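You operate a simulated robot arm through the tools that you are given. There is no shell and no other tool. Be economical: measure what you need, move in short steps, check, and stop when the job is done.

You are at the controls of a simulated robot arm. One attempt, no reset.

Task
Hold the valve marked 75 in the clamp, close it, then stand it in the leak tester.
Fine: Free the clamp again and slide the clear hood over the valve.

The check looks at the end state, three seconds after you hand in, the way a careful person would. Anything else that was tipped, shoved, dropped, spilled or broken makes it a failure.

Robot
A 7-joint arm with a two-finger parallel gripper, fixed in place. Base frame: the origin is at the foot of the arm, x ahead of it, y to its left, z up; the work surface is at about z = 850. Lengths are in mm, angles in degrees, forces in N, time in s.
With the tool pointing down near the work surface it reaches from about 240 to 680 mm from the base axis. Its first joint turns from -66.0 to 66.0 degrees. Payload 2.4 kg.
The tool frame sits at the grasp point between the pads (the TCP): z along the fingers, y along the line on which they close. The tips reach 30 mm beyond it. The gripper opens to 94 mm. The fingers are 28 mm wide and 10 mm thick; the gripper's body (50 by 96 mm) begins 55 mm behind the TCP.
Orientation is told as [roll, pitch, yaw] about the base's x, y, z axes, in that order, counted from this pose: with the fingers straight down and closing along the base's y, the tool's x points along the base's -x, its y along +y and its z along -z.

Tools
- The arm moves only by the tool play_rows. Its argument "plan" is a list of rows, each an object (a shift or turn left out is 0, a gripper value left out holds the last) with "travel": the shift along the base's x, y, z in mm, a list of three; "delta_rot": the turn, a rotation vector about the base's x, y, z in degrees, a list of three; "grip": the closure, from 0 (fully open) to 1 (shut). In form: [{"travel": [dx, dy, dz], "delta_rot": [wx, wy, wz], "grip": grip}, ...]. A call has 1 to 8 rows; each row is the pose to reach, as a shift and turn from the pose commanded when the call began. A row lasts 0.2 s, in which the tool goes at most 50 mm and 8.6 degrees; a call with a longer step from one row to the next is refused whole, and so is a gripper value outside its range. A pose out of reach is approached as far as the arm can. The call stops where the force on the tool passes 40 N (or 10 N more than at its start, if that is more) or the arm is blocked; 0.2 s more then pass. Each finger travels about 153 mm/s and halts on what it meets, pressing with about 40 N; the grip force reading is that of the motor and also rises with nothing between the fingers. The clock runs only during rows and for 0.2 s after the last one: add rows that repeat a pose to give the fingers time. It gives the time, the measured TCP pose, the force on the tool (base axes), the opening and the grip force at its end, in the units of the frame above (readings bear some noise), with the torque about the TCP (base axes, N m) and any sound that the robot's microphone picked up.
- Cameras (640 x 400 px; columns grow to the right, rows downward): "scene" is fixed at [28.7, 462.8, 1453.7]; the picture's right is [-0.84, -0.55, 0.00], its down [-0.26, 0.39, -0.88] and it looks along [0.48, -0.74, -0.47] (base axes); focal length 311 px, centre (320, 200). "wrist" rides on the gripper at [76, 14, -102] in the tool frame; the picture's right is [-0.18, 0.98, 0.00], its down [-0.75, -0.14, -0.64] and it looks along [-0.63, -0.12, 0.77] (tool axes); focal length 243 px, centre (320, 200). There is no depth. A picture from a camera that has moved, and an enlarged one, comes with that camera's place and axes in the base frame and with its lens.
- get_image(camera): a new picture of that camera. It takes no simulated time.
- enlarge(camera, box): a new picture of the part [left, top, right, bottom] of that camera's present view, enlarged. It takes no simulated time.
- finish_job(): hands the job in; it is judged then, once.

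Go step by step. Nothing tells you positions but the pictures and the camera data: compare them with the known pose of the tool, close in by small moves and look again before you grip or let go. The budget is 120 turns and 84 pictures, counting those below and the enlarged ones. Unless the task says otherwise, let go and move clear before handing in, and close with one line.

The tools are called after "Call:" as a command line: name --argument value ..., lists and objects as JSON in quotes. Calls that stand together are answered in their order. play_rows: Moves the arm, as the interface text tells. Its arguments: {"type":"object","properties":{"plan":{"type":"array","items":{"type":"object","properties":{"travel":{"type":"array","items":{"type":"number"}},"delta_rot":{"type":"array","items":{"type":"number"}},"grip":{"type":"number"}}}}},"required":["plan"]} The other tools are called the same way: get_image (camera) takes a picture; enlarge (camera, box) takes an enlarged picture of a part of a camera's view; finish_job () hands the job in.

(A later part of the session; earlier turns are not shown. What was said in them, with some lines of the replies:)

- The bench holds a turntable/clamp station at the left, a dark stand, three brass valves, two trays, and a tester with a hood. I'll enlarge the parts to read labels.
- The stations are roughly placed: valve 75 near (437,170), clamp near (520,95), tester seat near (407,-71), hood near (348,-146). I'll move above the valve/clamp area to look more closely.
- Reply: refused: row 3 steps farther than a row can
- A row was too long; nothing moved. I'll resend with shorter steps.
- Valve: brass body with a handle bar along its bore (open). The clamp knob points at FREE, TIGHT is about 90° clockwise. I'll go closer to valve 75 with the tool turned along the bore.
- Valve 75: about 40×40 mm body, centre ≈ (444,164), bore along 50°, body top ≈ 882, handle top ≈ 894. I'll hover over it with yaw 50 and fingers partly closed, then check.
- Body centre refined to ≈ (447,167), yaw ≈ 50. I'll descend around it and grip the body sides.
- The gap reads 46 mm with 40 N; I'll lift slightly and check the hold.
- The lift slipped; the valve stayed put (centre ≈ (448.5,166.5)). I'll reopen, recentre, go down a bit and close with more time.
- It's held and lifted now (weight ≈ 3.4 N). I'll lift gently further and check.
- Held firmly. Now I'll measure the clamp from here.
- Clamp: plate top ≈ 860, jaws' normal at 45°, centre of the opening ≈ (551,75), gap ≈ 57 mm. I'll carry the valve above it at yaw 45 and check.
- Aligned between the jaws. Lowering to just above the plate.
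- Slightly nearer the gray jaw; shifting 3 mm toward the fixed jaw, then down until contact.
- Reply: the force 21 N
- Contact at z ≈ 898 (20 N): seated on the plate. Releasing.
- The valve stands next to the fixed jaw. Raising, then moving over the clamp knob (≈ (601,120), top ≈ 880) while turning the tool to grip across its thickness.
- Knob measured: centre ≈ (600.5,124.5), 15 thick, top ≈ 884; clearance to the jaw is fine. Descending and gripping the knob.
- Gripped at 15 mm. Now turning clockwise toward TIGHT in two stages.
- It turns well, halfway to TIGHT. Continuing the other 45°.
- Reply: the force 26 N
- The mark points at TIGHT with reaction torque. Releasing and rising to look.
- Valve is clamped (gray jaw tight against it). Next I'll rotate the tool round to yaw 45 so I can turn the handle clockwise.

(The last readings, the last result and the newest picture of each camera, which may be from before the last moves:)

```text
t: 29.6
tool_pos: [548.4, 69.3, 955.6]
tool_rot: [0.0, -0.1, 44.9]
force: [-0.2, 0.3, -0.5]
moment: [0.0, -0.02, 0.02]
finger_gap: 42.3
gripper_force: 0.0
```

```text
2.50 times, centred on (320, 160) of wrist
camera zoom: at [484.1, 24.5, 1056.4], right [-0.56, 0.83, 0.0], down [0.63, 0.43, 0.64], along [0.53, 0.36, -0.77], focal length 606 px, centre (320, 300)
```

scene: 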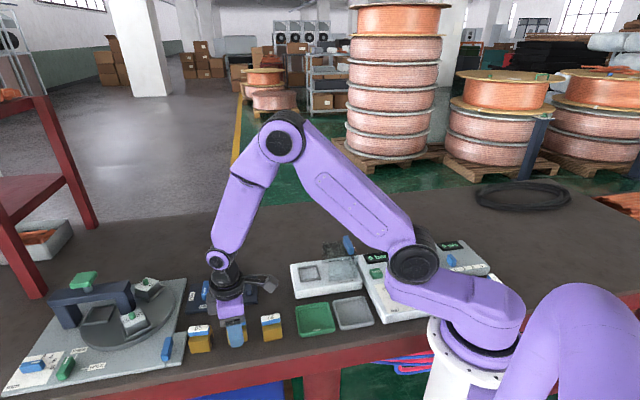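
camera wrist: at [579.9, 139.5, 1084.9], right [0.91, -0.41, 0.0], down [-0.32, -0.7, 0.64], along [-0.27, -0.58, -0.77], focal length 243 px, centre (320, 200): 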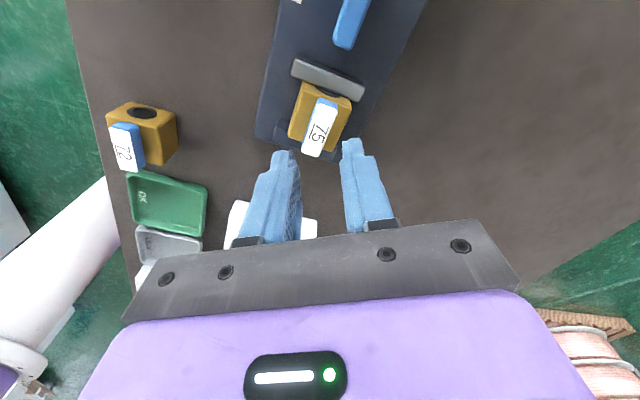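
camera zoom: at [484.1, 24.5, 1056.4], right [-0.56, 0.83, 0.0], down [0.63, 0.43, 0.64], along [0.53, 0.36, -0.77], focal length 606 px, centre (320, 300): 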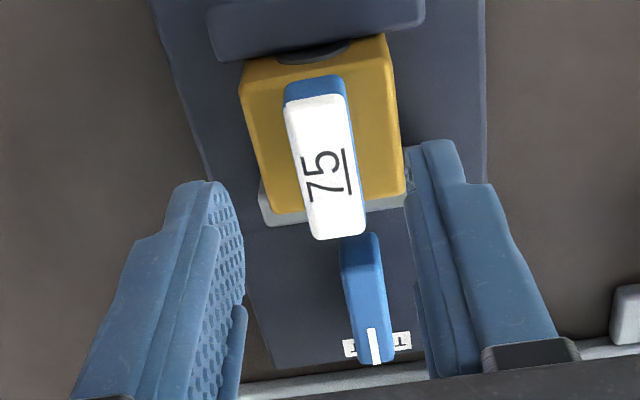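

Handle centre ≈ (547,69.5), TCP aligned. Descending so only the tips grip the handle (TCP z ≈ 927).

Call:
play_rows --plan '[{"travel": [-0.8, 0, -14]}, {"travel": [-0.8, 0, -28]}, {"travel": [-0.8, 0, -28], "grip": 0.8}, {"travel": [-0.8, 0, -28], "grip": 0.95}, {"travel": [-0.8, 0, -28], "grip": 0.95}]'

Call:
enlarge --camera "scene" --box '[180, 245, 270, 305]'

```text
t: 30.8
tool_pos: [547.8, 71.3, 927.1]
tool_rot: [-0.2, -0.2, 44.9]
force: [-1.1, 2.6, 34.9]
moment: [0.04, 0.41, -0.01]
finger_gap: 15.5
gripper_force: 40.1
```

```text
6.67 times, centred on (225, 275) of scene
camera zoom: at [28.0, 462.8, 1453.8], right [-0.84, -0.55, 0.0], down [-0.26, 0.39, -0.88], along [0.48, -0.74, -0.47], focal length 2073 px, centre (953, -300)
```

zoom: 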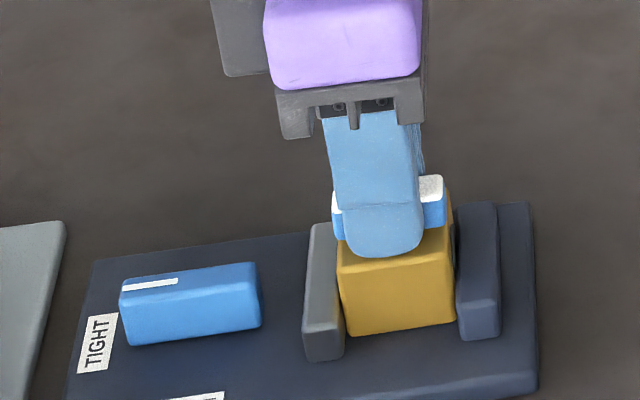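

Gripped (15.5 mm) but tips press on the body top; easing up 1.5 mm and turning clockwise 40°.

Call:
play_rows --plan '[{"travel": [0, 0, 1.5]}, {"travel": [0, 0, 1.5], "delta_rot": [0, 0, -6]}, {"travel": [0, 0, 1.5], "delta_rot": [0, 0, -13]}, {"travel": [0, 0, 1.5], "delta_rot": [0, 0, -20]}, {"travel": [0, 0, 1.5], "delta_rot": [0, 0, -20]}]'

Call:
enlarge --camera "scene" --box '[180, 245, 270, 305]'

```text
t: 32.0
tool_pos: [546.9, 70.3, 928.0]
tool_rot: [0.0, -0.2, 24.6]
force: [0.9, 3.6, 22.1]
moment: [0.3, -0.42, -0.05]
finger_gap: 15.2
gripper_force: 39.5
```

```text
6.67 times, centred on (225, 275) of scene
camera zoom: at [28.3, 462.8, 1453.7], right [-0.84, -0.55, 0.0], down [-0.26, 0.39, -0.88], along [0.48, -0.74, -0.47], focal length 2073 px, centre (953, -300)
```

zoom: 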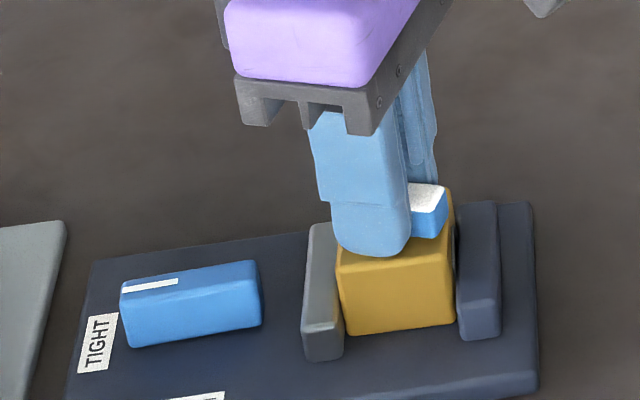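

The handle follows the tool with the body fixed. Continuing to 90° total.

Call:
play_rows --plan '[{"travel": [0, 0, 1], "delta_rot": [0, 0, -8]}, {"travel": [0, 0, 1], "delta_rot": [0, 0, -16]}, {"travel": [0, 0, 1], "delta_rot": [0, 0, -24]}, {"travel": [0, 0, 1], "delta_rot": [0, 0, -32]}, {"travel": [0, 0, 1], "delta_rot": [0, 0, -40]}, {"travel": [0, 0, 1], "delta_rot": [0, 0, -48]}, {"travel": [0, 0, 1], "delta_rot": [0, 0, -56]}, {"travel": [0, 0, 1], "delta_rot": [0, 0, -64]}]'

Call:
enlarge --camera "scene" --box '[180, 245, 270, 305]'

```text
t: 33.8
tool_pos: [547.8, 68.2, 929.8]
tool_rot: [-0.1, 0.1, -39.4]
force: [1.4, 3.0, -0.9]
moment: [0.12, -0.07, 0.04]
finger_gap: 15.2
gripper_force: 39.8
```

```text
6.67 times, centred on (225, 275) of scene
camera zoom: at [28.8, 462.8, 1453.7], right [-0.84, -0.55, 0.0], down [-0.26, 0.39, -0.88], along [0.48, -0.74, -0.47], focal length 2073 px, centre (953, -300)
```

zoom: 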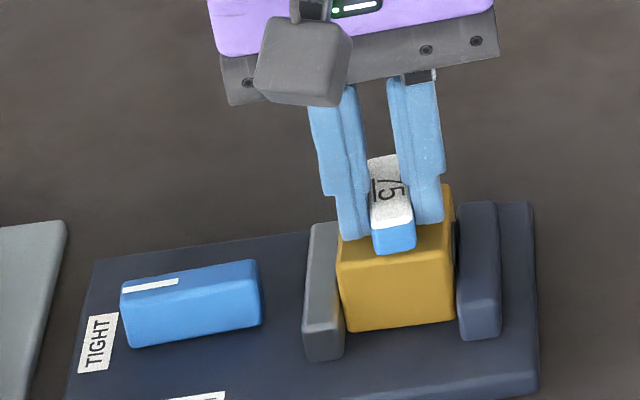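

Call:
play_rows --plan '[{"delta_rot": [0, 0, -4]}, {"delta_rot": [0, 0, -6.5]}, {"delta_rot": [0, 0, -6.5]}]'

```text
t: 34.6
tool_pos: [547.0, 68.8, 929.8]
tool_rot: [-0.1, -0.1, -45.9]
force: [-2.6, -4.1, -0.5]
moment: [-0.19, 0.08, 0.04]
finger_gap: 15.2
gripper_force: 40.0
```

Handle is now 90° to the bore. Releasing and rising to check.

Call:
play_rows --plan '[{"grip": 0.65}, {"grip": 0.65}, {"travel": [0, 0, 15]}, {"travel": [0, 0, 40]}, {"travel": [0, 0, 50]}]'

Call:
enlarge --camera "wrist" --box '[220, 60, 420, 220]'

Call:
enlarge --camera "scene" --box '[180, 245, 270, 305]'

```text
t: 35.8
tool_pos: [547.7, 69.7, 978.7]
tool_rot: [0.0, 0.0, -45.8]
force: [-0.6, 0.3, 0.2]
moment: [-0.02, -0.03, 0.01]
finger_gap: 32.7
gripper_force: 0.0
```

```text
2.50 times, centred on (320, 140) of wrist
camera zoom: at [505.1, 134.0, 1080.5], right [0.83, 0.56, 0.0], down [0.43, -0.64, 0.64], along [0.36, -0.53, -0.77], focal length 606 px, centre (320, 350)
```

zoom: 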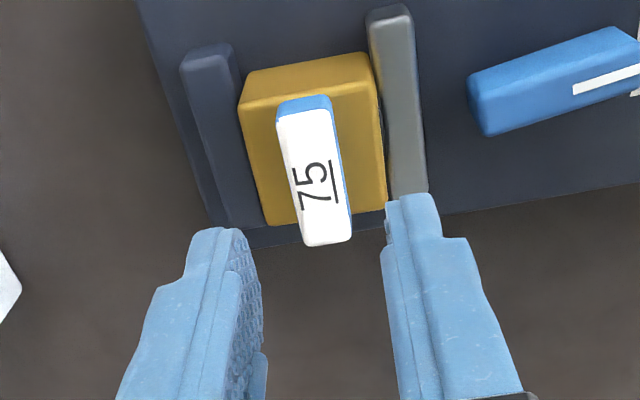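

```text
6.67 times, centred on (225, 275) of scene
camera zoom: at [28.7, 462.8, 1453.7], right [-0.84, -0.55, 0.0], down [-0.26, 0.39, -0.88], along [0.48, -0.74, -0.47], focal length 2073 px, centre (953, -300)
```

zoom: 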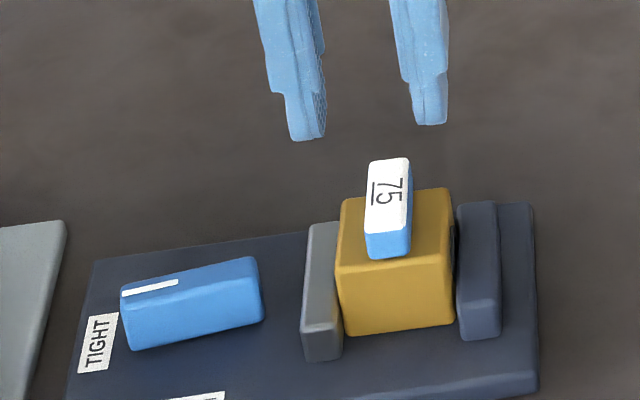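

The valve is closed. Next: move back over the knob at yaw −135 and turn it back to FREE.

Call:
play_rows --plan '[{"travel": [6, 6, 0], "delta_rot": [0, 0, -8.5], "grip": 0.65}, {"travel": [14, 15, 0], "delta_rot": [0, 0, -17]}, {"travel": [24, 25, 0], "delta_rot": [0, 0, -25.5]}, {"travel": [34, 35, 0], "delta_rot": [0, 0, -34]}, {"travel": [44, 45, 0], "delta_rot": [0, 0, -42.5]}, {"travel": [51, 53, 0], "delta_rot": [0, 0, -51]}, {"travel": [53, 55, 0], "delta_rot": [0, 0, -59.5]}, {"travel": [53, 55, 0], "delta_rot": [0, 0, -68]}]'

Call:
play_rows --plan '[{"delta_rot": [0, 0, -8.5], "grip": 0.72}, {"delta_rot": [0, 0, -17]}, {"travel": [0, 0, -5], "delta_rot": [0, 0, -21.2]}, {"travel": [0, 0, -25], "delta_rot": [0, 0, -21.2]}, {"travel": [0, 0, -35], "delta_rot": [0, 0, -21.2]}]'

Call:
enlarge --camera "wrist" --box '[220, 60, 420, 220]'

```text
t: 37.6
tool_pos: [599.5, 124.9, 980.1]
tool_rot: [0.0, 0.0, -113.7]
force: [-0.6, 0.0, -0.7]
moment: [0.06, 0.05, -0.02]
finger_gap: 32.7
gripper_force: 0.1
```

```text
t: 38.8
tool_pos: [600.6, 124.8, 944.7]
tool_rot: [0.1, -0.1, -134.9]
force: [-0.3, -0.2, 0.1]
moment: [0.03, -0.01, -0.03]
finger_gap: 26.5
gripper_force: 0.0
```

```text
2.50 times, centred on (320, 140) of wrist
camera zoom: at [665.4, 168.2, 1046.6], right [0.57, -0.82, 0.0], down [-0.63, -0.43, 0.64], along [-0.53, -0.36, -0.77], focal length 606 px, centre (320, 350)
```

zoom: 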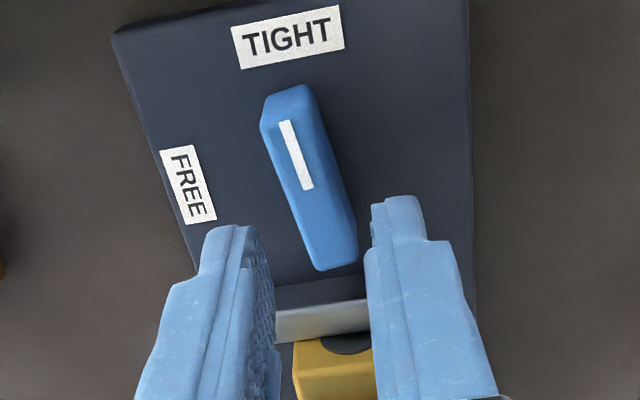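

Knob centre ≈ (599.5,125.5), oriented ≈ 50°. Aligning, descending, gripping.

Call:
play_rows --plan '[{"travel": [-1, 0.5, -10], "delta_rot": [0, 0, 4.5]}, {"travel": [-1, 0.5, -30], "delta_rot": [0, 0, 4.5]}, {"travel": [-1, 0.5, -46], "delta_rot": [0, 0, 4.5]}, {"travel": [-1, 0.5, -46], "delta_rot": [0, 0, 4.5], "grip": 0.95}, {"travel": [-1, 0.5, -46], "delta_rot": [0, 0, 4.5], "grip": 0.95}]'

```text
t: 40.0
tool_pos: [598.7, 124.7, 898.5]
tool_rot: [0.0, 0.0, -130.3]
force: [-5.9, 3.6, 12.8]
moment: [-0.8, 0.93, 0.02]
finger_gap: 14.7
gripper_force: 45.3
```

Call:
play_rows --plan '[{"delta_rot": [0, 0, 8]}, {"delta_rot": [0, 0, 16]}, {"delta_rot": [0, 0, 24]}, {"delta_rot": [0, 0, 32]}, {"delta_rot": [0, 0, 40]}, {"delta_rot": [0, 0, 44]}]'

Call:
play_rows --plan '[{"delta_rot": [0, 0, 8]}, {"delta_rot": [0, 0, 16]}, {"delta_rot": [0, 0, 24]}, {"delta_rot": [0, 0, 32]}, {"delta_rot": [0, 0, 40]}, {"delta_rot": [0, 0, 41]}]'

Call:
enlarge --camera "scene" --box '[180, 255, 270, 315]'

```text
t: 41.4
tool_pos: [600.6, 124.5, 898.2]
tool_rot: [0.3, 0.0, -86.2]
force: [-3.1, 5.8, 14.9]
moment: [-0.75, 0.48, -0.07]
finger_gap: 14.8
gripper_force: 44.9
```

```text
t: 42.8
tool_pos: [600.5, 125.1, 898.7]
tool_rot: [0.2, -0.1, -45.2]
force: [5.5, 4.7, 18.1]
moment: [0.68, 0.86, -0.03]
finger_gap: 14.8
gripper_force: 45.2
```

```text
6.67 times, centred on (225, 285) of scene
camera zoom: at [28.5, 462.8, 1453.7], right [-0.84, -0.55, 0.0], down [-0.26, 0.39, -0.88], along [0.48, -0.74, -0.47], focal length 2073 px, centre (953, -367)
```

zoom: 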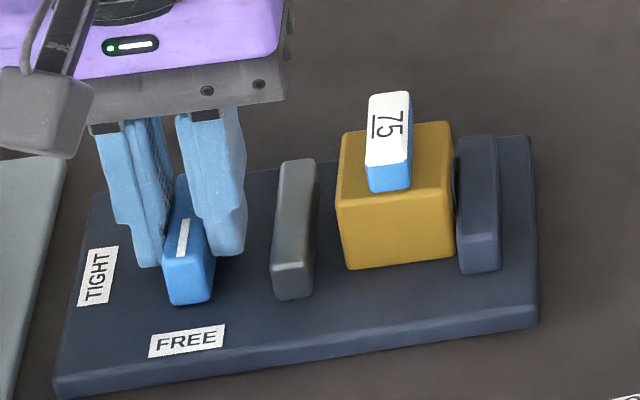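

Clamp is free and the jaw retracted. Releasing the knob and moving back above the valve at yaw 45.

Call:
play_rows --plan '[{"grip": 0.73}, {"grip": 0.73}, {"travel": [0, 0, 30]}, {"travel": [0, 0, 75]}, {"travel": [-12, -12, 85], "delta_rot": [0, 0, 8.5]}, {"travel": [-26, -26, 85], "delta_rot": [0, 0, 17]}, {"travel": [-40, -42, 85], "delta_rot": [0, 0, 25.5]}, {"travel": [-53, -55, 85], "delta_rot": [0, 0, 34]}]'

Call:
play_rows --plan '[{"delta_rot": [0, 0, 8.5], "grip": 0.25}, {"delta_rot": [0, 0, 17]}, {"delta_rot": [0, 0, 25.5]}, {"delta_rot": [0, 0, 34]}, {"delta_rot": [0, 0, 42.5]}, {"delta_rot": [0, 0, 51]}, {"travel": [0, 0, -10], "delta_rot": [0, 0, 56]}, {"travel": [0, 0, -25], "delta_rot": [0, 0, 56]}]'

Call:
enlarge --camera "wrist" --box '[220, 80, 420, 240]'

Call:
enlarge --camera "scene" --box '[280, 240, 370, 300]'

```text
t: 44.6
tool_pos: [545.3, 68.9, 982.3]
tool_rot: [0.0, 0.0, -11.3]
force: [0.7, 0.0, -0.1]
moment: [-0.02, 0.0, 0.03]
finger_gap: 25.3
gripper_force: 0.1
```

```text
t: 46.4
tool_pos: [545.4, 69.7, 955.6]
tool_rot: [0.0, 0.0, 44.7]
force: [-0.4, -0.2, -0.9]
moment: [-0.03, -0.02, 0.0]
finger_gap: 70.3
gripper_force: 0.1
```

```text
2.50 times, centred on (320, 160) of wrist
camera zoom: at [481.7, 25.3, 1058.2], right [-0.56, 0.83, 0.0], down [0.63, 0.43, 0.64], along [0.53, 0.36, -0.77], focal length 606 px, centre (320, 300)
```

zoom: 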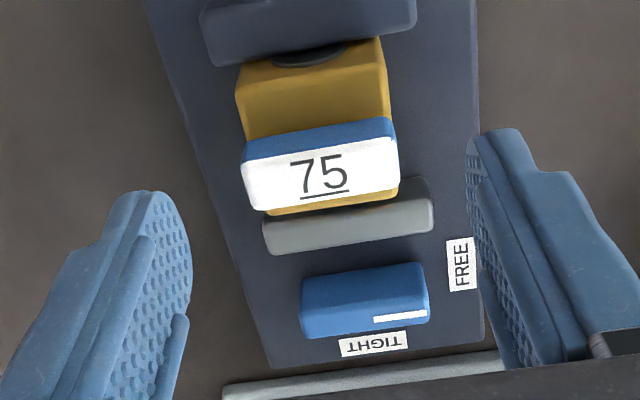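

```text
6.67 times, centred on (325, 270) of scene
camera zoom: at [28.7, 462.8, 1453.7], right [-0.84, -0.55, 0.0], down [-0.26, 0.39, -0.88], along [0.48, -0.74, -0.47], focal length 2073 px, centre (287, -267)
```

zoom: 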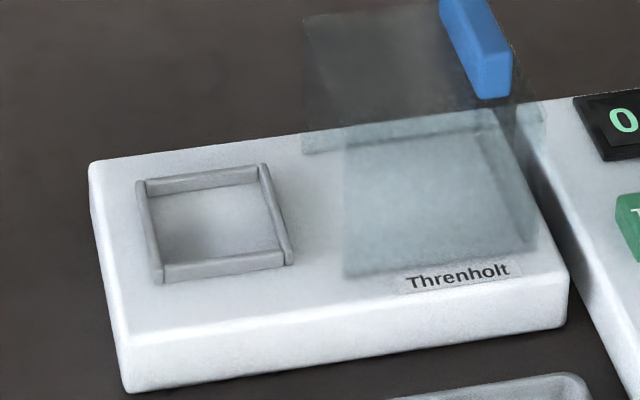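

Valve centre ≈ (547.5,71). Descending to z ≈ 902 and gripping the body sides across the jaw opening.

Call:
play_rows --plan '[{"travel": [2, 2, -10]}, {"travel": [2, 2, -30]}, {"travel": [2, 2, -45]}, {"travel": [2, 2, -53]}, {"travel": [2, 2, -53], "grip": 0.9}, {"travel": [2, 2, -53], "grip": 0.9}, {"travel": [2, 2, -53], "grip": 0.9}]'

Call:
play_rows --plan '[{"travel": [0, 0, 3]}, {"travel": [0, 0, 6]}, {"travel": [0, 0, 6]}]'

Call:
enlarge --camera "wrist" --box '[220, 80, 420, 240]'

```text
t: 48.0
tool_pos: [546.9, 71.9, 903.9]
tool_rot: [-0.1, 0.0, 44.7]
force: [0.4, -2.2, 2.4]
moment: [0.08, -0.05, -0.01]
finger_gap: 41.8
gripper_force: 39.4
```

```text
t: 48.8
tool_pos: [548.0, 71.6, 910.3]
tool_rot: [0.0, 0.0, 44.7]
force: [-0.4, -0.3, -4.1]
moment: [-0.03, 0.01, 0.01]
finger_gap: 41.7
gripper_force: 40.2
```

```text
2.50 times, centred on (320, 160) of wrist
camera zoom: at [483.2, 27.8, 1013.2], right [-0.56, 0.83, 0.0], down [0.64, 0.43, 0.64], along [0.53, 0.36, -0.77], focal length 606 px, centre (320, 300)
```

zoom: 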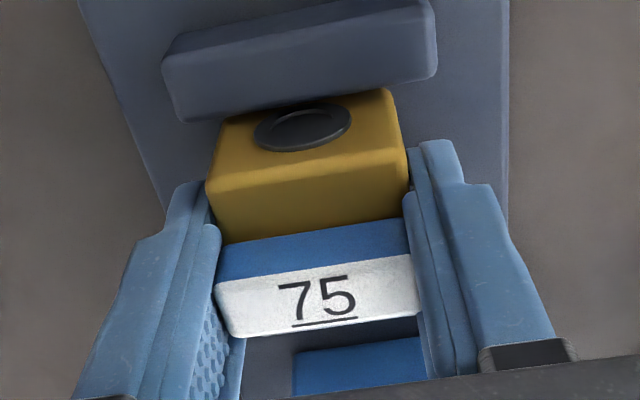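

Held at 41.7 mm and lifted. Tester pocket ≈ (406.7,−66.6), block top ≈ 878, same 45° orientation. Raising and moving toward it, stopping short to look.

Call:
play_rows --plan '[{"travel": [0, 0, 15]}, {"travel": [0, 0, 38]}, {"travel": [-5, -5, 58]}, {"travel": [-25, -25, 68]}, {"travel": [-50, -48, 70]}, {"travel": [-75, -72, 70]}, {"travel": [-92, -88, 70]}, {"travel": [-98, -94, 70]}]'

Call:
get_image --camera "wrist"

Call:
enlarge --camera "scene" --box '[250, 200, 370, 300]'

```text
t: 50.6
tool_pos: [452.0, -22.6, 979.4]
tool_rot: [0.0, 0.0, 44.6]
force: [0.1, 0.3, -4.3]
moment: [-0.02, -0.02, -0.01]
finger_gap: 41.9
gripper_force: 39.5
```

```text
28 pictures are left
camera wrist: at [386.9, -66.3, 1081.8], right [-0.56, 0.83, 0.0], down [0.64, 0.43, 0.64], along [0.53, 0.36, -0.77], focal length 243 px, centre (320, 200)
```

wrist: 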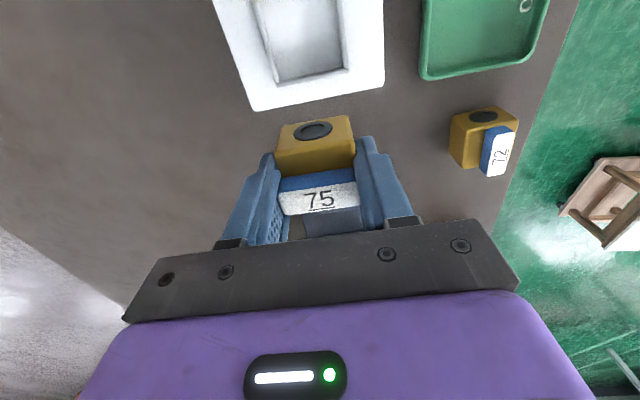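

```text
4.00 times, centred on (310, 250) of scene
camera zoom: at [28.7, 462.8, 1453.7], right [-0.84, -0.55, 0.0], down [-0.26, 0.39, -0.88], along [0.48, -0.74, -0.47], focal length 1244 px, centre (360, 0)
```

zoom: 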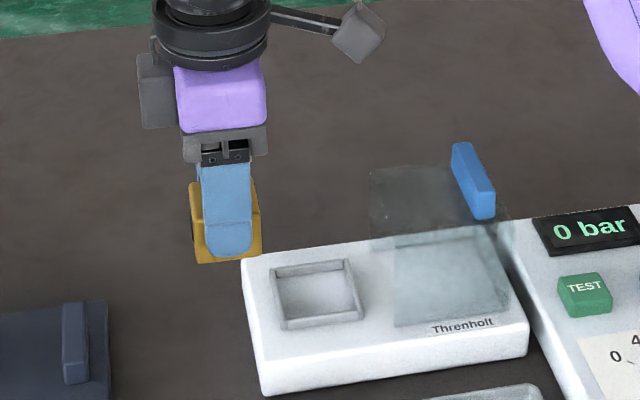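

Call:
enlarge --camera "wrist" --box '[210, 0, 400, 115]'

```text
3.37 times, centred on (305, 58) of wrist
camera zoom: at [386.9, -66.3, 1081.8], right [-0.56, 0.83, 0.0], down [0.64, 0.43, 0.64], along [0.53, 0.36, -0.77], focal length 817 px, centre (370, 680)
```

zoom: 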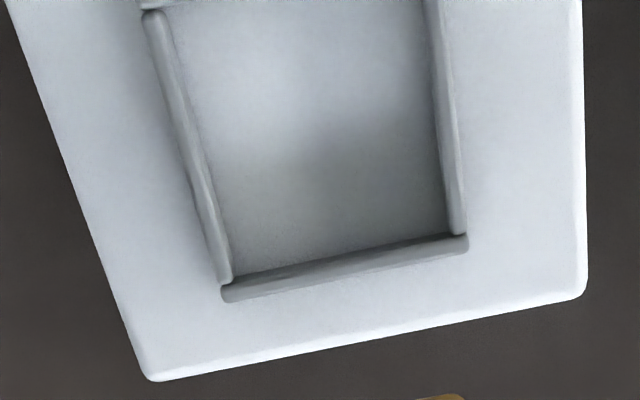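

Pocket inner centre refined to ≈ (410,−63.5). Moving above it, valve bottom about 15 mm above the rim, then checking.

Call:
play_rows --plan '[{"travel": [-12, -13, 0]}, {"travel": [-28, -29, 0]}, {"travel": [-38, -40, 0]}, {"travel": [-39.7, -42, -10]}, {"travel": [-39.7, -42, -25]}, {"travel": [-39.7, -42, -38]}, {"travel": [-39.7, -42, -40]}]'

Call:
enlarge --camera "scene" --box '[270, 220, 360, 300]'

Call:
get_image --camera "wrist"

```text
t: 52.2
tool_pos: [409.7, -65.4, 941.6]
tool_rot: [0.0, 0.0, 44.6]
force: [0.1, -0.3, -4.2]
moment: [-0.03, -0.01, 0.0]
finger_gap: 41.7
gripper_force: 40.0
```

```text
5.00 times, centred on (315, 260) of scene
camera zoom: at [28.7, 462.8, 1453.7], right [-0.84, -0.55, 0.0], down [-0.26, 0.39, -0.88], along [0.48, -0.74, -0.47], focal length 1555 px, centre (345, -100)
```

zoom: 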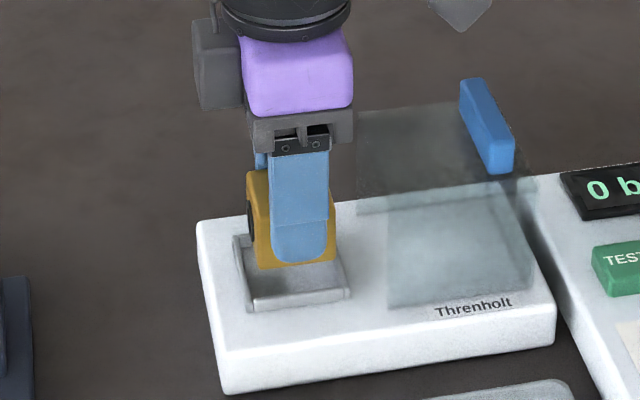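

```text
24 pictures are left
camera wrist: at [346.1, -108.9, 1043.8], right [-0.56, 0.83, 0.0], down [0.64, 0.43, 0.64], along [0.53, 0.36, -0.77], focal length 243 px, centre (320, 200)
```

wrist: 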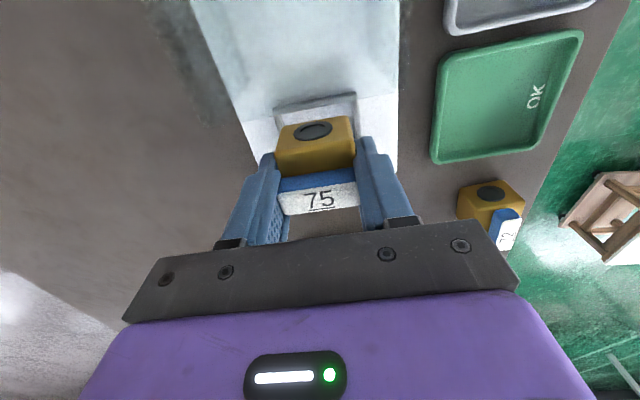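

Call:
enlarge --camera "wrist" --box '[235, 75, 405, 180]'

```text
3.76 times, centred on (320, 128) of wrist
camera zoom: at [346.1, -108.9, 1043.8], right [-0.56, 0.83, 0.0], down [0.64, 0.43, 0.64], along [0.53, 0.36, -0.77], focal length 913 px, centre (320, 473)
```

zoom: 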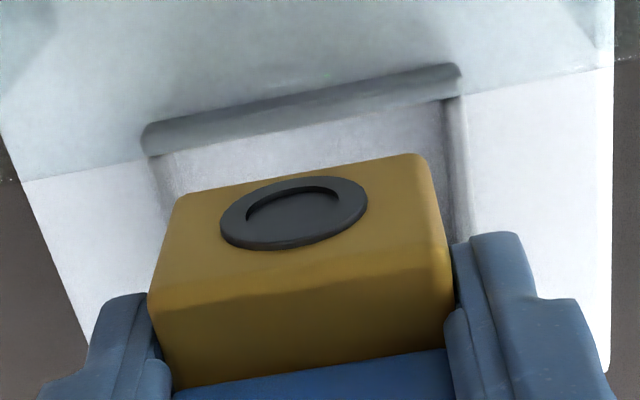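

Valve about 2 mm too far toward the hood side; correcting and lowering toward the floor.

Call:
play_rows --plan '[{"travel": [1.6, 1.3, 0]}, {"travel": [1.6, 1.3, -7]}, {"travel": [1.6, 1.3, -13]}, {"travel": [1.6, 1.3, -17]}, {"travel": [1.6, 1.3, -19]}, {"travel": [1.6, 1.3, -19]}]'

Call:
enlarge --camera "scene" --box '[280, 245, 360, 300]'

```text
t: 53.6
tool_pos: [412.7, -63.2, 922.3]
tool_rot: [-0.1, -0.1, 44.6]
force: [-3.6, -3.0, 17.7]
moment: [0.1, 0.32, 0.03]
finger_gap: 41.8
gripper_force: 39.8
```

```text
7.27 times, centred on (320, 272) of scene
camera zoom: at [28.3, 462.7, 1453.8], right [-0.84, -0.55, 0.0], down [-0.26, 0.39, -0.88], along [0.48, -0.74, -0.47], focal length 2261 px, centre (320, -327)
```

zoom: 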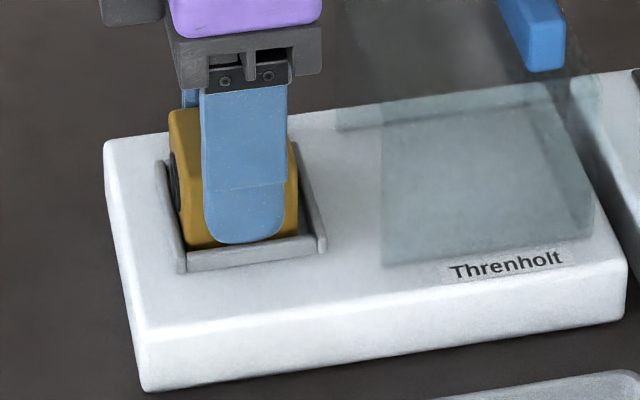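

It sits inside the rim on the floor (17.7 N). Releasing and rising straight up.

Call:
play_rows --plan '[{"travel": [0, 0, 0.5]}, {"travel": [0, 0, 0.5], "grip": 0.3}, {"travel": [0, 0, 0.5], "grip": 0.3}, {"travel": [0, 0, 20]}, {"travel": [0, 0, 60]}, {"travel": [0, 0, 90]}]'

Call:
enlarge --camera "scene" --box '[280, 225, 370, 295]'

Call:
enlarge --camera "wrist" --box '[220, 60, 420, 200]'

```text
t: 55.0
tool_pos: [414.2, -62.0, 1010.0]
tool_rot: [-0.1, 0.1, 44.6]
force: [-0.7, 0.4, -0.6]
moment: [-0.01, 0.03, 0.0]
finger_gap: 65.8
gripper_force: 0.1
```

```text
5.71 times, centred on (325, 260) of scene
camera zoom: at [28.7, 462.8, 1453.7], right [-0.84, -0.55, 0.0], down [-0.26, 0.39, -0.88], along [0.48, -0.74, -0.47], focal length 1777 px, centre (291, -143)
```

zoom: 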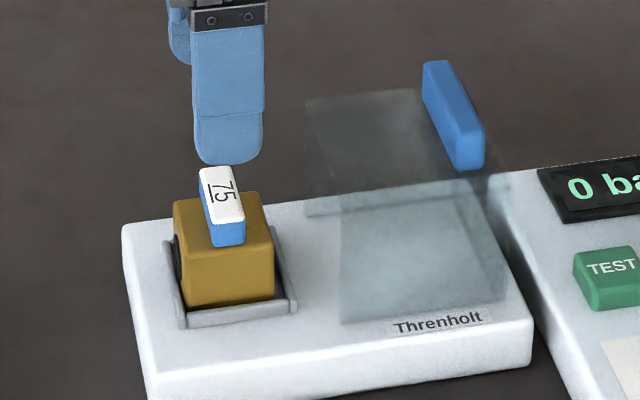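

```text
2.86 times, centred on (320, 130) of wrist
camera zoom: at [350.9, -106.0, 1112.5], right [-0.56, 0.83, 0.0], down [0.64, 0.43, 0.64], along [0.53, 0.36, -0.77], focal length 693 px, centre (320, 400)
```

zoom: 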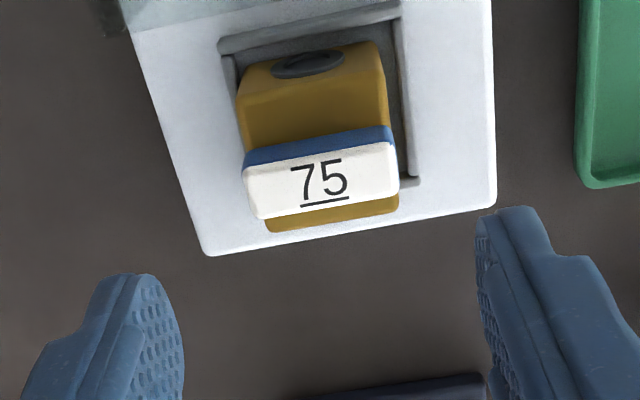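

Valve 75 stands upright in the pocket, handle crosswise. Now to the hood: moving above its blue fin (≈ (332,−143)) with yaw −45.

Call:
play_rows --plan '[{"travel": [-4, -4, 20], "delta_rot": [0, 0, -8.5]}, {"travel": [-14, -14, 25], "delta_rot": [0, 0, -17]}, {"travel": [-26, -26, 25], "delta_rot": [0, 0, -25.5]}, {"travel": [-38, -38, 25], "delta_rot": [0, 0, -34]}, {"travel": [-50, -50, 25], "delta_rot": [0, 0, -42.5]}, {"travel": [-60, -61, 25], "delta_rot": [0, 0, -51]}, {"travel": [-66, -67, 25], "delta_rot": [0, 0, -59.5]}, {"travel": [-70, -71, 25], "delta_rot": [0, 0, -68]}]'

Call:
play_rows --plan '[{"delta_rot": [0, 0, -8.5], "grip": 0.6}, {"travel": [-4, -4, 0], "delta_rot": [0, 0, -17]}, {"travel": [-7, -7, 0], "delta_rot": [0, 0, -21.6]}, {"travel": [-8, -9, 0], "delta_rot": [0, 0, -21.6]}]'

Call:
get_image --camera "wrist"

```text
t: 56.8
tool_pos: [342.5, -134.0, 1037.9]
tool_rot: [0.0, 0.1, -23.6]
force: [-0.8, 0.1, 0.4]
moment: [-0.01, -0.01, 0.0]
finger_gap: 65.7
gripper_force: 0.0
```

```text
t: 57.8
tool_pos: [335.2, -143.2, 1036.2]
tool_rot: [0.0, 0.0, -45.0]
force: [-0.3, 0.5, 0.0]
moment: [0.01, -0.03, -0.04]
finger_gap: 37.6
gripper_force: 0.0
```

```text
19 pictures are left
camera wrist: at [291.0, -79.1, 1138.3], right [0.83, 0.56, 0.0], down [0.43, -0.63, 0.64], along [0.36, -0.53, -0.77], focal length 243 px, centre (320, 200)
```

wrist: 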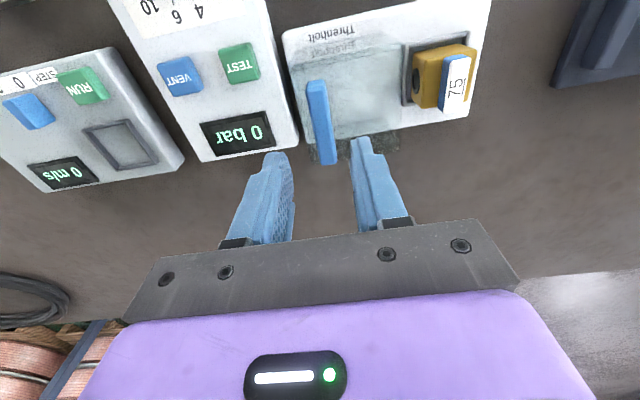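

Call:
enlarge --camera "wrist" --box '[260, 20, 500, 180]'

```text
2.50 times, centred on (380, 100) of wrist
camera zoom: at [291.0, -79.1, 1138.3], right [0.83, 0.56, 0.0], down [0.43, -0.63, 0.64], along [0.36, -0.53, -0.77], focal length 606 px, centre (170, 450)
```

zoom: 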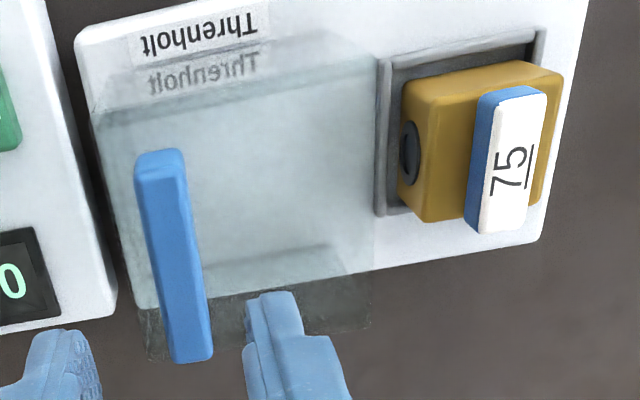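

The fin is along s, ~12 mm thick, centre ≈ (335,−141). Lowering partway to check its height against the tips.

Call:
play_rows --plan '[{"travel": [1, 1, -15]}, {"travel": [1, 1, -33]}, {"travel": [1, 1, -36]}]'

Call:
enlarge --camera "scene" --box '[300, 205, 390, 265]'

Call:
enlarge --camera "wrist" --box '[230, 60, 400, 190]'

```text
t: 58.6
tool_pos: [334.3, -143.3, 1000.8]
tool_rot: [0.1, -0.1, -45.0]
force: [0.7, -0.2, -0.2]
moment: [-0.03, 0.01, -0.04]
finger_gap: 37.6
gripper_force: 0.0
```

```text
6.67 times, centred on (345, 235) of scene
camera zoom: at [28.7, 462.8, 1453.7], right [-0.84, -0.55, 0.0], down [-0.26, 0.39, -0.88], along [0.48, -0.74, -0.47], focal length 2073 px, centre (153, -33)
```

zoom: 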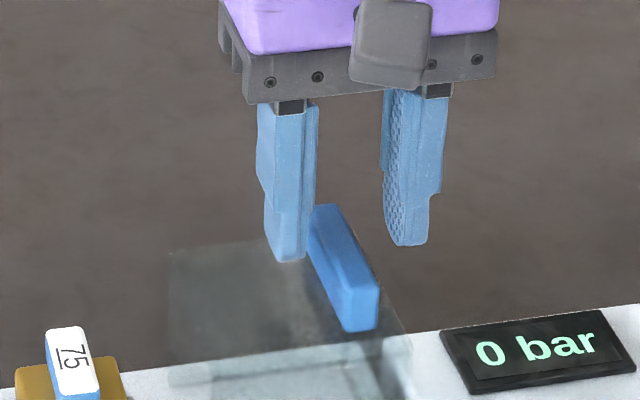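

```text
3.08 times, centred on (315, 125) of wrist
camera zoom: at [291.6, -78.7, 1102.3], right [0.82, 0.57, 0.0], down [0.43, -0.63, 0.64], along [0.36, -0.53, -0.77], focal length 746 px, centre (335, 431)
```

zoom: 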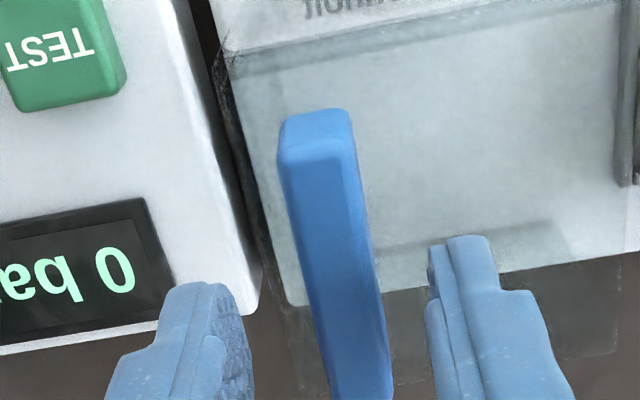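

Fin appears to span about z 950–970 and is centred between the fingers. Lowering 15 mm and gripping it.

Call:
play_rows --plan '[{"travel": [0.5, 0.5, -8]}, {"travel": [0.5, 0.5, -15]}, {"travel": [0.5, 0.5, -15], "grip": 0.95}, {"travel": [0.5, 0.5, -15], "grip": 0.95}, {"travel": [0.5, 0.5, -15], "grip": 0.95}]'

Call:
enlarge --camera "scene" --box '[280, 205, 390, 285]'

```text
t: 59.8
tool_pos: [336.3, -142.0, 985.7]
tool_rot: [0.0, -0.1, -44.9]
force: [5.2, 9.3, 1.4]
moment: [-0.09, -0.42, -0.1]
finger_gap: 13.4
gripper_force: 44.8
```

```text
5.00 times, centred on (335, 245) of scene
camera zoom: at [28.8, 463.0, 1453.7], right [-0.84, -0.55, 0.0], down [-0.26, 0.39, -0.88], along [0.48, -0.74, -0.47], focal length 1555 px, centre (245, -25)
```

zoom: 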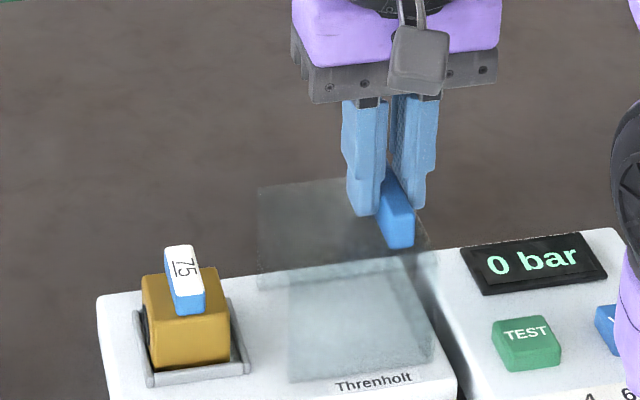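

Fin gripped. Sliding the hood along +45° gently, first 30 mm.

Call:
play_rows --plan '[{"travel": [4, 4, 0]}, {"travel": [9, 9, 0]}, {"travel": [15, 15, 0]}, {"travel": [21, 21, 0]}, {"travel": [21, 21, 0]}]'

Call:
enlarge --camera "scene" --box '[280, 205, 390, 285]'

```text
t: 61.0
tool_pos: [356.9, -121.6, 986.3]
tool_rot: [-0.1, 0.4, -45.0]
force: [-0.3, -0.8, -40.2]
moment: [0.07, 0.03, -0.02]
finger_gap: 13.6
gripper_force: 44.9
```

```text
5.00 times, centred on (335, 245) of scene
camera zoom: at [29.1, 462.6, 1453.8], right [-0.84, -0.55, 0.0], down [-0.26, 0.39, -0.88], along [0.48, -0.74, -0.47], focal length 1555 px, centre (245, -25)
```

zoom: 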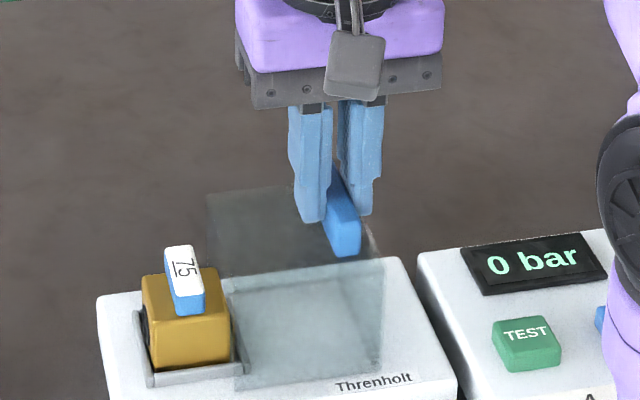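

The hood slides, but there's a 40 N vertical reaction; easing z down slightly.

Call:
play_rows --plan '[{"travel": [0, 0, -1]}, {"travel": [0, 0, -1]}]'

Call:
enlarge --camera "scene" --box '[295, 235, 365, 290]'

```text
t: 61.6
tool_pos: [356.7, -122.1, 986.6]
tool_rot: [0.0, 0.0, -45.1]
force: [-8.7, 6.8, 14.7]
moment: [1.09, 1.11, -0.06]
finger_gap: 13.4
gripper_force: 44.7
```

```text
7.27 times, centred on (330, 262) of scene
camera zoom: at [28.3, 463.0, 1453.7], right [-0.84, -0.55, 0.0], down [-0.26, 0.39, -0.88], along [0.48, -0.74, -0.47], focal length 2261 px, centre (247, -254)
```

zoom: 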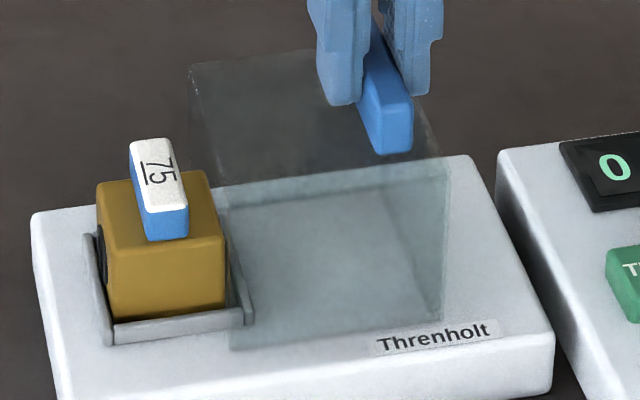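

Front looks open. Continuing the slide by another ~28 mm.

Call:
play_rows --plan '[{"travel": [4, 4, 0.3]}, {"travel": [9, 9, 0.3]}, {"travel": [14, 14, 0.3]}, {"travel": [20, 20, 0.3]}, {"travel": [20, 20, 0.3]}]'

Call:
enlarge --camera "scene" --box '[285, 220, 375, 290]'

```text
t: 62.8
tool_pos: [377.3, -101.4, 986.7]
tool_rot: [0.0, -0.1, -45.0]
force: [-3.2, 2.4, -8.5]
moment: [-0.78, -0.83, -0.05]
finger_gap: 13.7
gripper_force: 45.1
```

```text
5.71 times, centred on (330, 255) of scene
camera zoom: at [28.7, 462.8, 1453.7], right [-0.84, -0.55, 0.0], down [-0.26, 0.39, -0.88], along [0.48, -0.74, -0.47], focal length 1777 px, centre (263, -114)
```

zoom: 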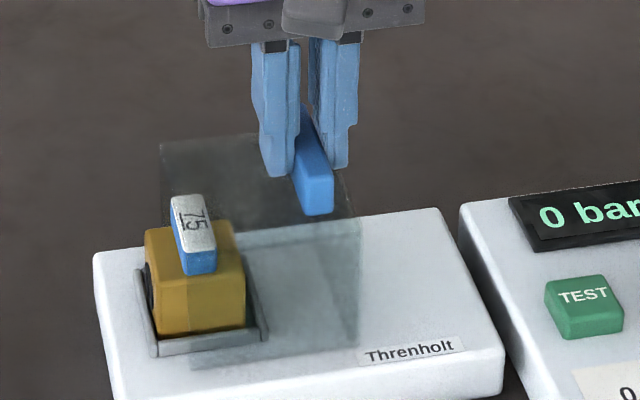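

The hood passes over the valve freely. Continuing to the end position, watching for a stop.

Call:
play_rows --plan '[{"travel": [4, 4, 0]}, {"travel": [9, 9, 0]}, {"travel": [14, 14, 0]}, {"travel": [18, 18, 0]}, {"travel": [18, 18, 0]}]'

Call:
enlarge --camera "scene" --box '[275, 220, 365, 290]'

```text
t: 64.0
tool_pos: [396.6, -82.9, 984.6]
tool_rot: [-0.1, 0.1, -45.1]
force: [-11.0, 10.0, 33.9]
moment: [0.63, 0.63, -0.06]
finger_gap: 13.4
gripper_force: 44.8
```

```text
5.71 times, centred on (320, 255) of scene
camera zoom: at [28.0, 463.1, 1453.6], right [-0.84, -0.55, 0.0], down [-0.26, 0.39, -0.88], along [0.48, -0.74, -0.47], focal length 1777 px, centre (320, -114)
```

zoom: 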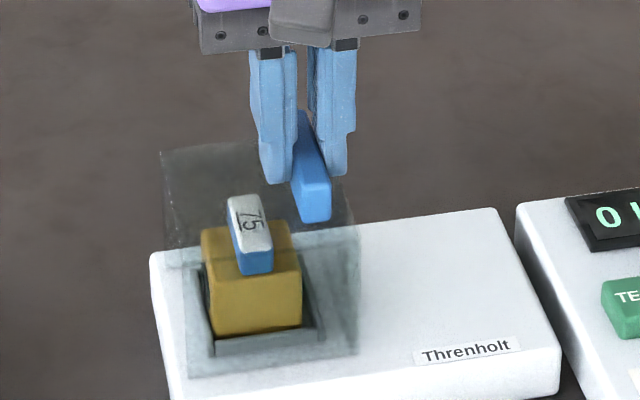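

The hood covers the valve nearly centred. Nudging a bit further to find the stop.

Call:
play_rows --plan '[{"travel": [0, 0, 0.7]}, {"travel": [2, 2, 0.7]}, {"travel": [4, 4, 0.7]}, {"travel": [4, 4, 0.7]}]'

```text
t: 65.0
tool_pos: [398.5, -80.6, 986.1]
tool_rot: [-0.1, 0.1, -45.1]
force: [-21.6, -19.0, 3.9]
moment: [-0.42, -0.36, 0.63]
finger_gap: 13.6
gripper_force: 45.1
```

The stop is reached (≈ 29 N resisting). Releasing and moving clear.

Call:
play_rows --plan '[{"travel": [-1, -1, 0]}, {"travel": [-1, -1, 0], "grip": 0.65}, {"travel": [-1, -1, 0], "grip": 0.65}, {"travel": [-1, -1, 20], "grip": 0.65}, {"travel": [-1, -1, 60], "grip": 0.65}, {"travel": [-1, -1, 105], "grip": 0.65}]'

Call:
get_image --camera "scene"

Call:
enlarge --camera "scene" --box '[275, 220, 365, 290]'

Call:
enlarge --camera "scene" --box '[170, 250, 290, 350]'

```text
t: 66.4
tool_pos: [398.7, -80.9, 1092.0]
tool_rot: [0.0, 0.0, -45.1]
force: [0.1, -0.5, -0.1]
moment: [-0.02, -0.01, -0.04]
finger_gap: 32.9
gripper_force: 0.1
```

```text
10 pictures are left
```

scene: 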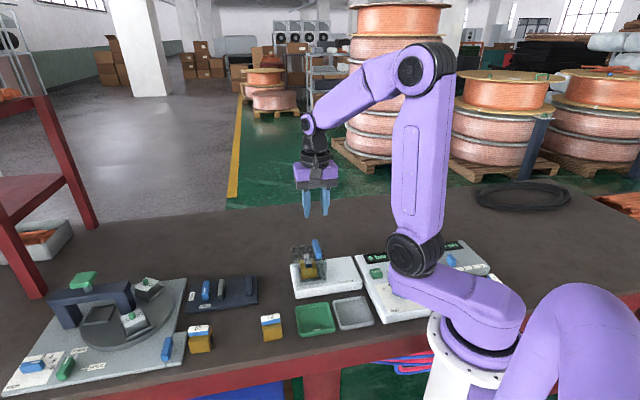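

```text
5.71 times, centred on (320, 255) of scene
camera zoom: at [28.7, 462.8, 1453.7], right [-0.84, -0.55, 0.0], down [-0.26, 0.39, -0.88], along [0.48, -0.74, -0.47], focal length 1777 px, centre (320, -114)
```

zoom: 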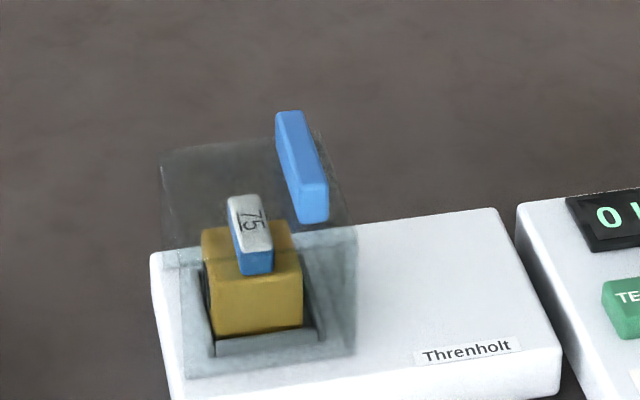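

```text
4.00 times, centred on (230, 300) of scene
camera zoom: at [28.7, 462.8, 1453.7], right [-0.84, -0.55, 0.0], down [-0.26, 0.39, -0.88], along [0.48, -0.74, -0.47], focal length 1244 px, centre (680, -200)
```

zoom: 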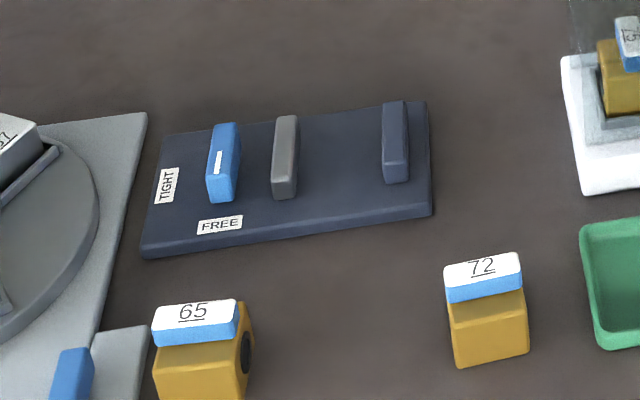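

Valve 75 stands closed in the tester under the hood. The clamp is on FREE, everything else is where it was, and the arm is clear, so I'm handing in.

Call:
finish_job

```text
The job is handed in.
```

Valve 75 was clamped, closed and stood upright in the leak tester, with the clamp set back to FREE and the clear hood slid over it to its stop. The job is handed in, and I haven't seen the result of the check.
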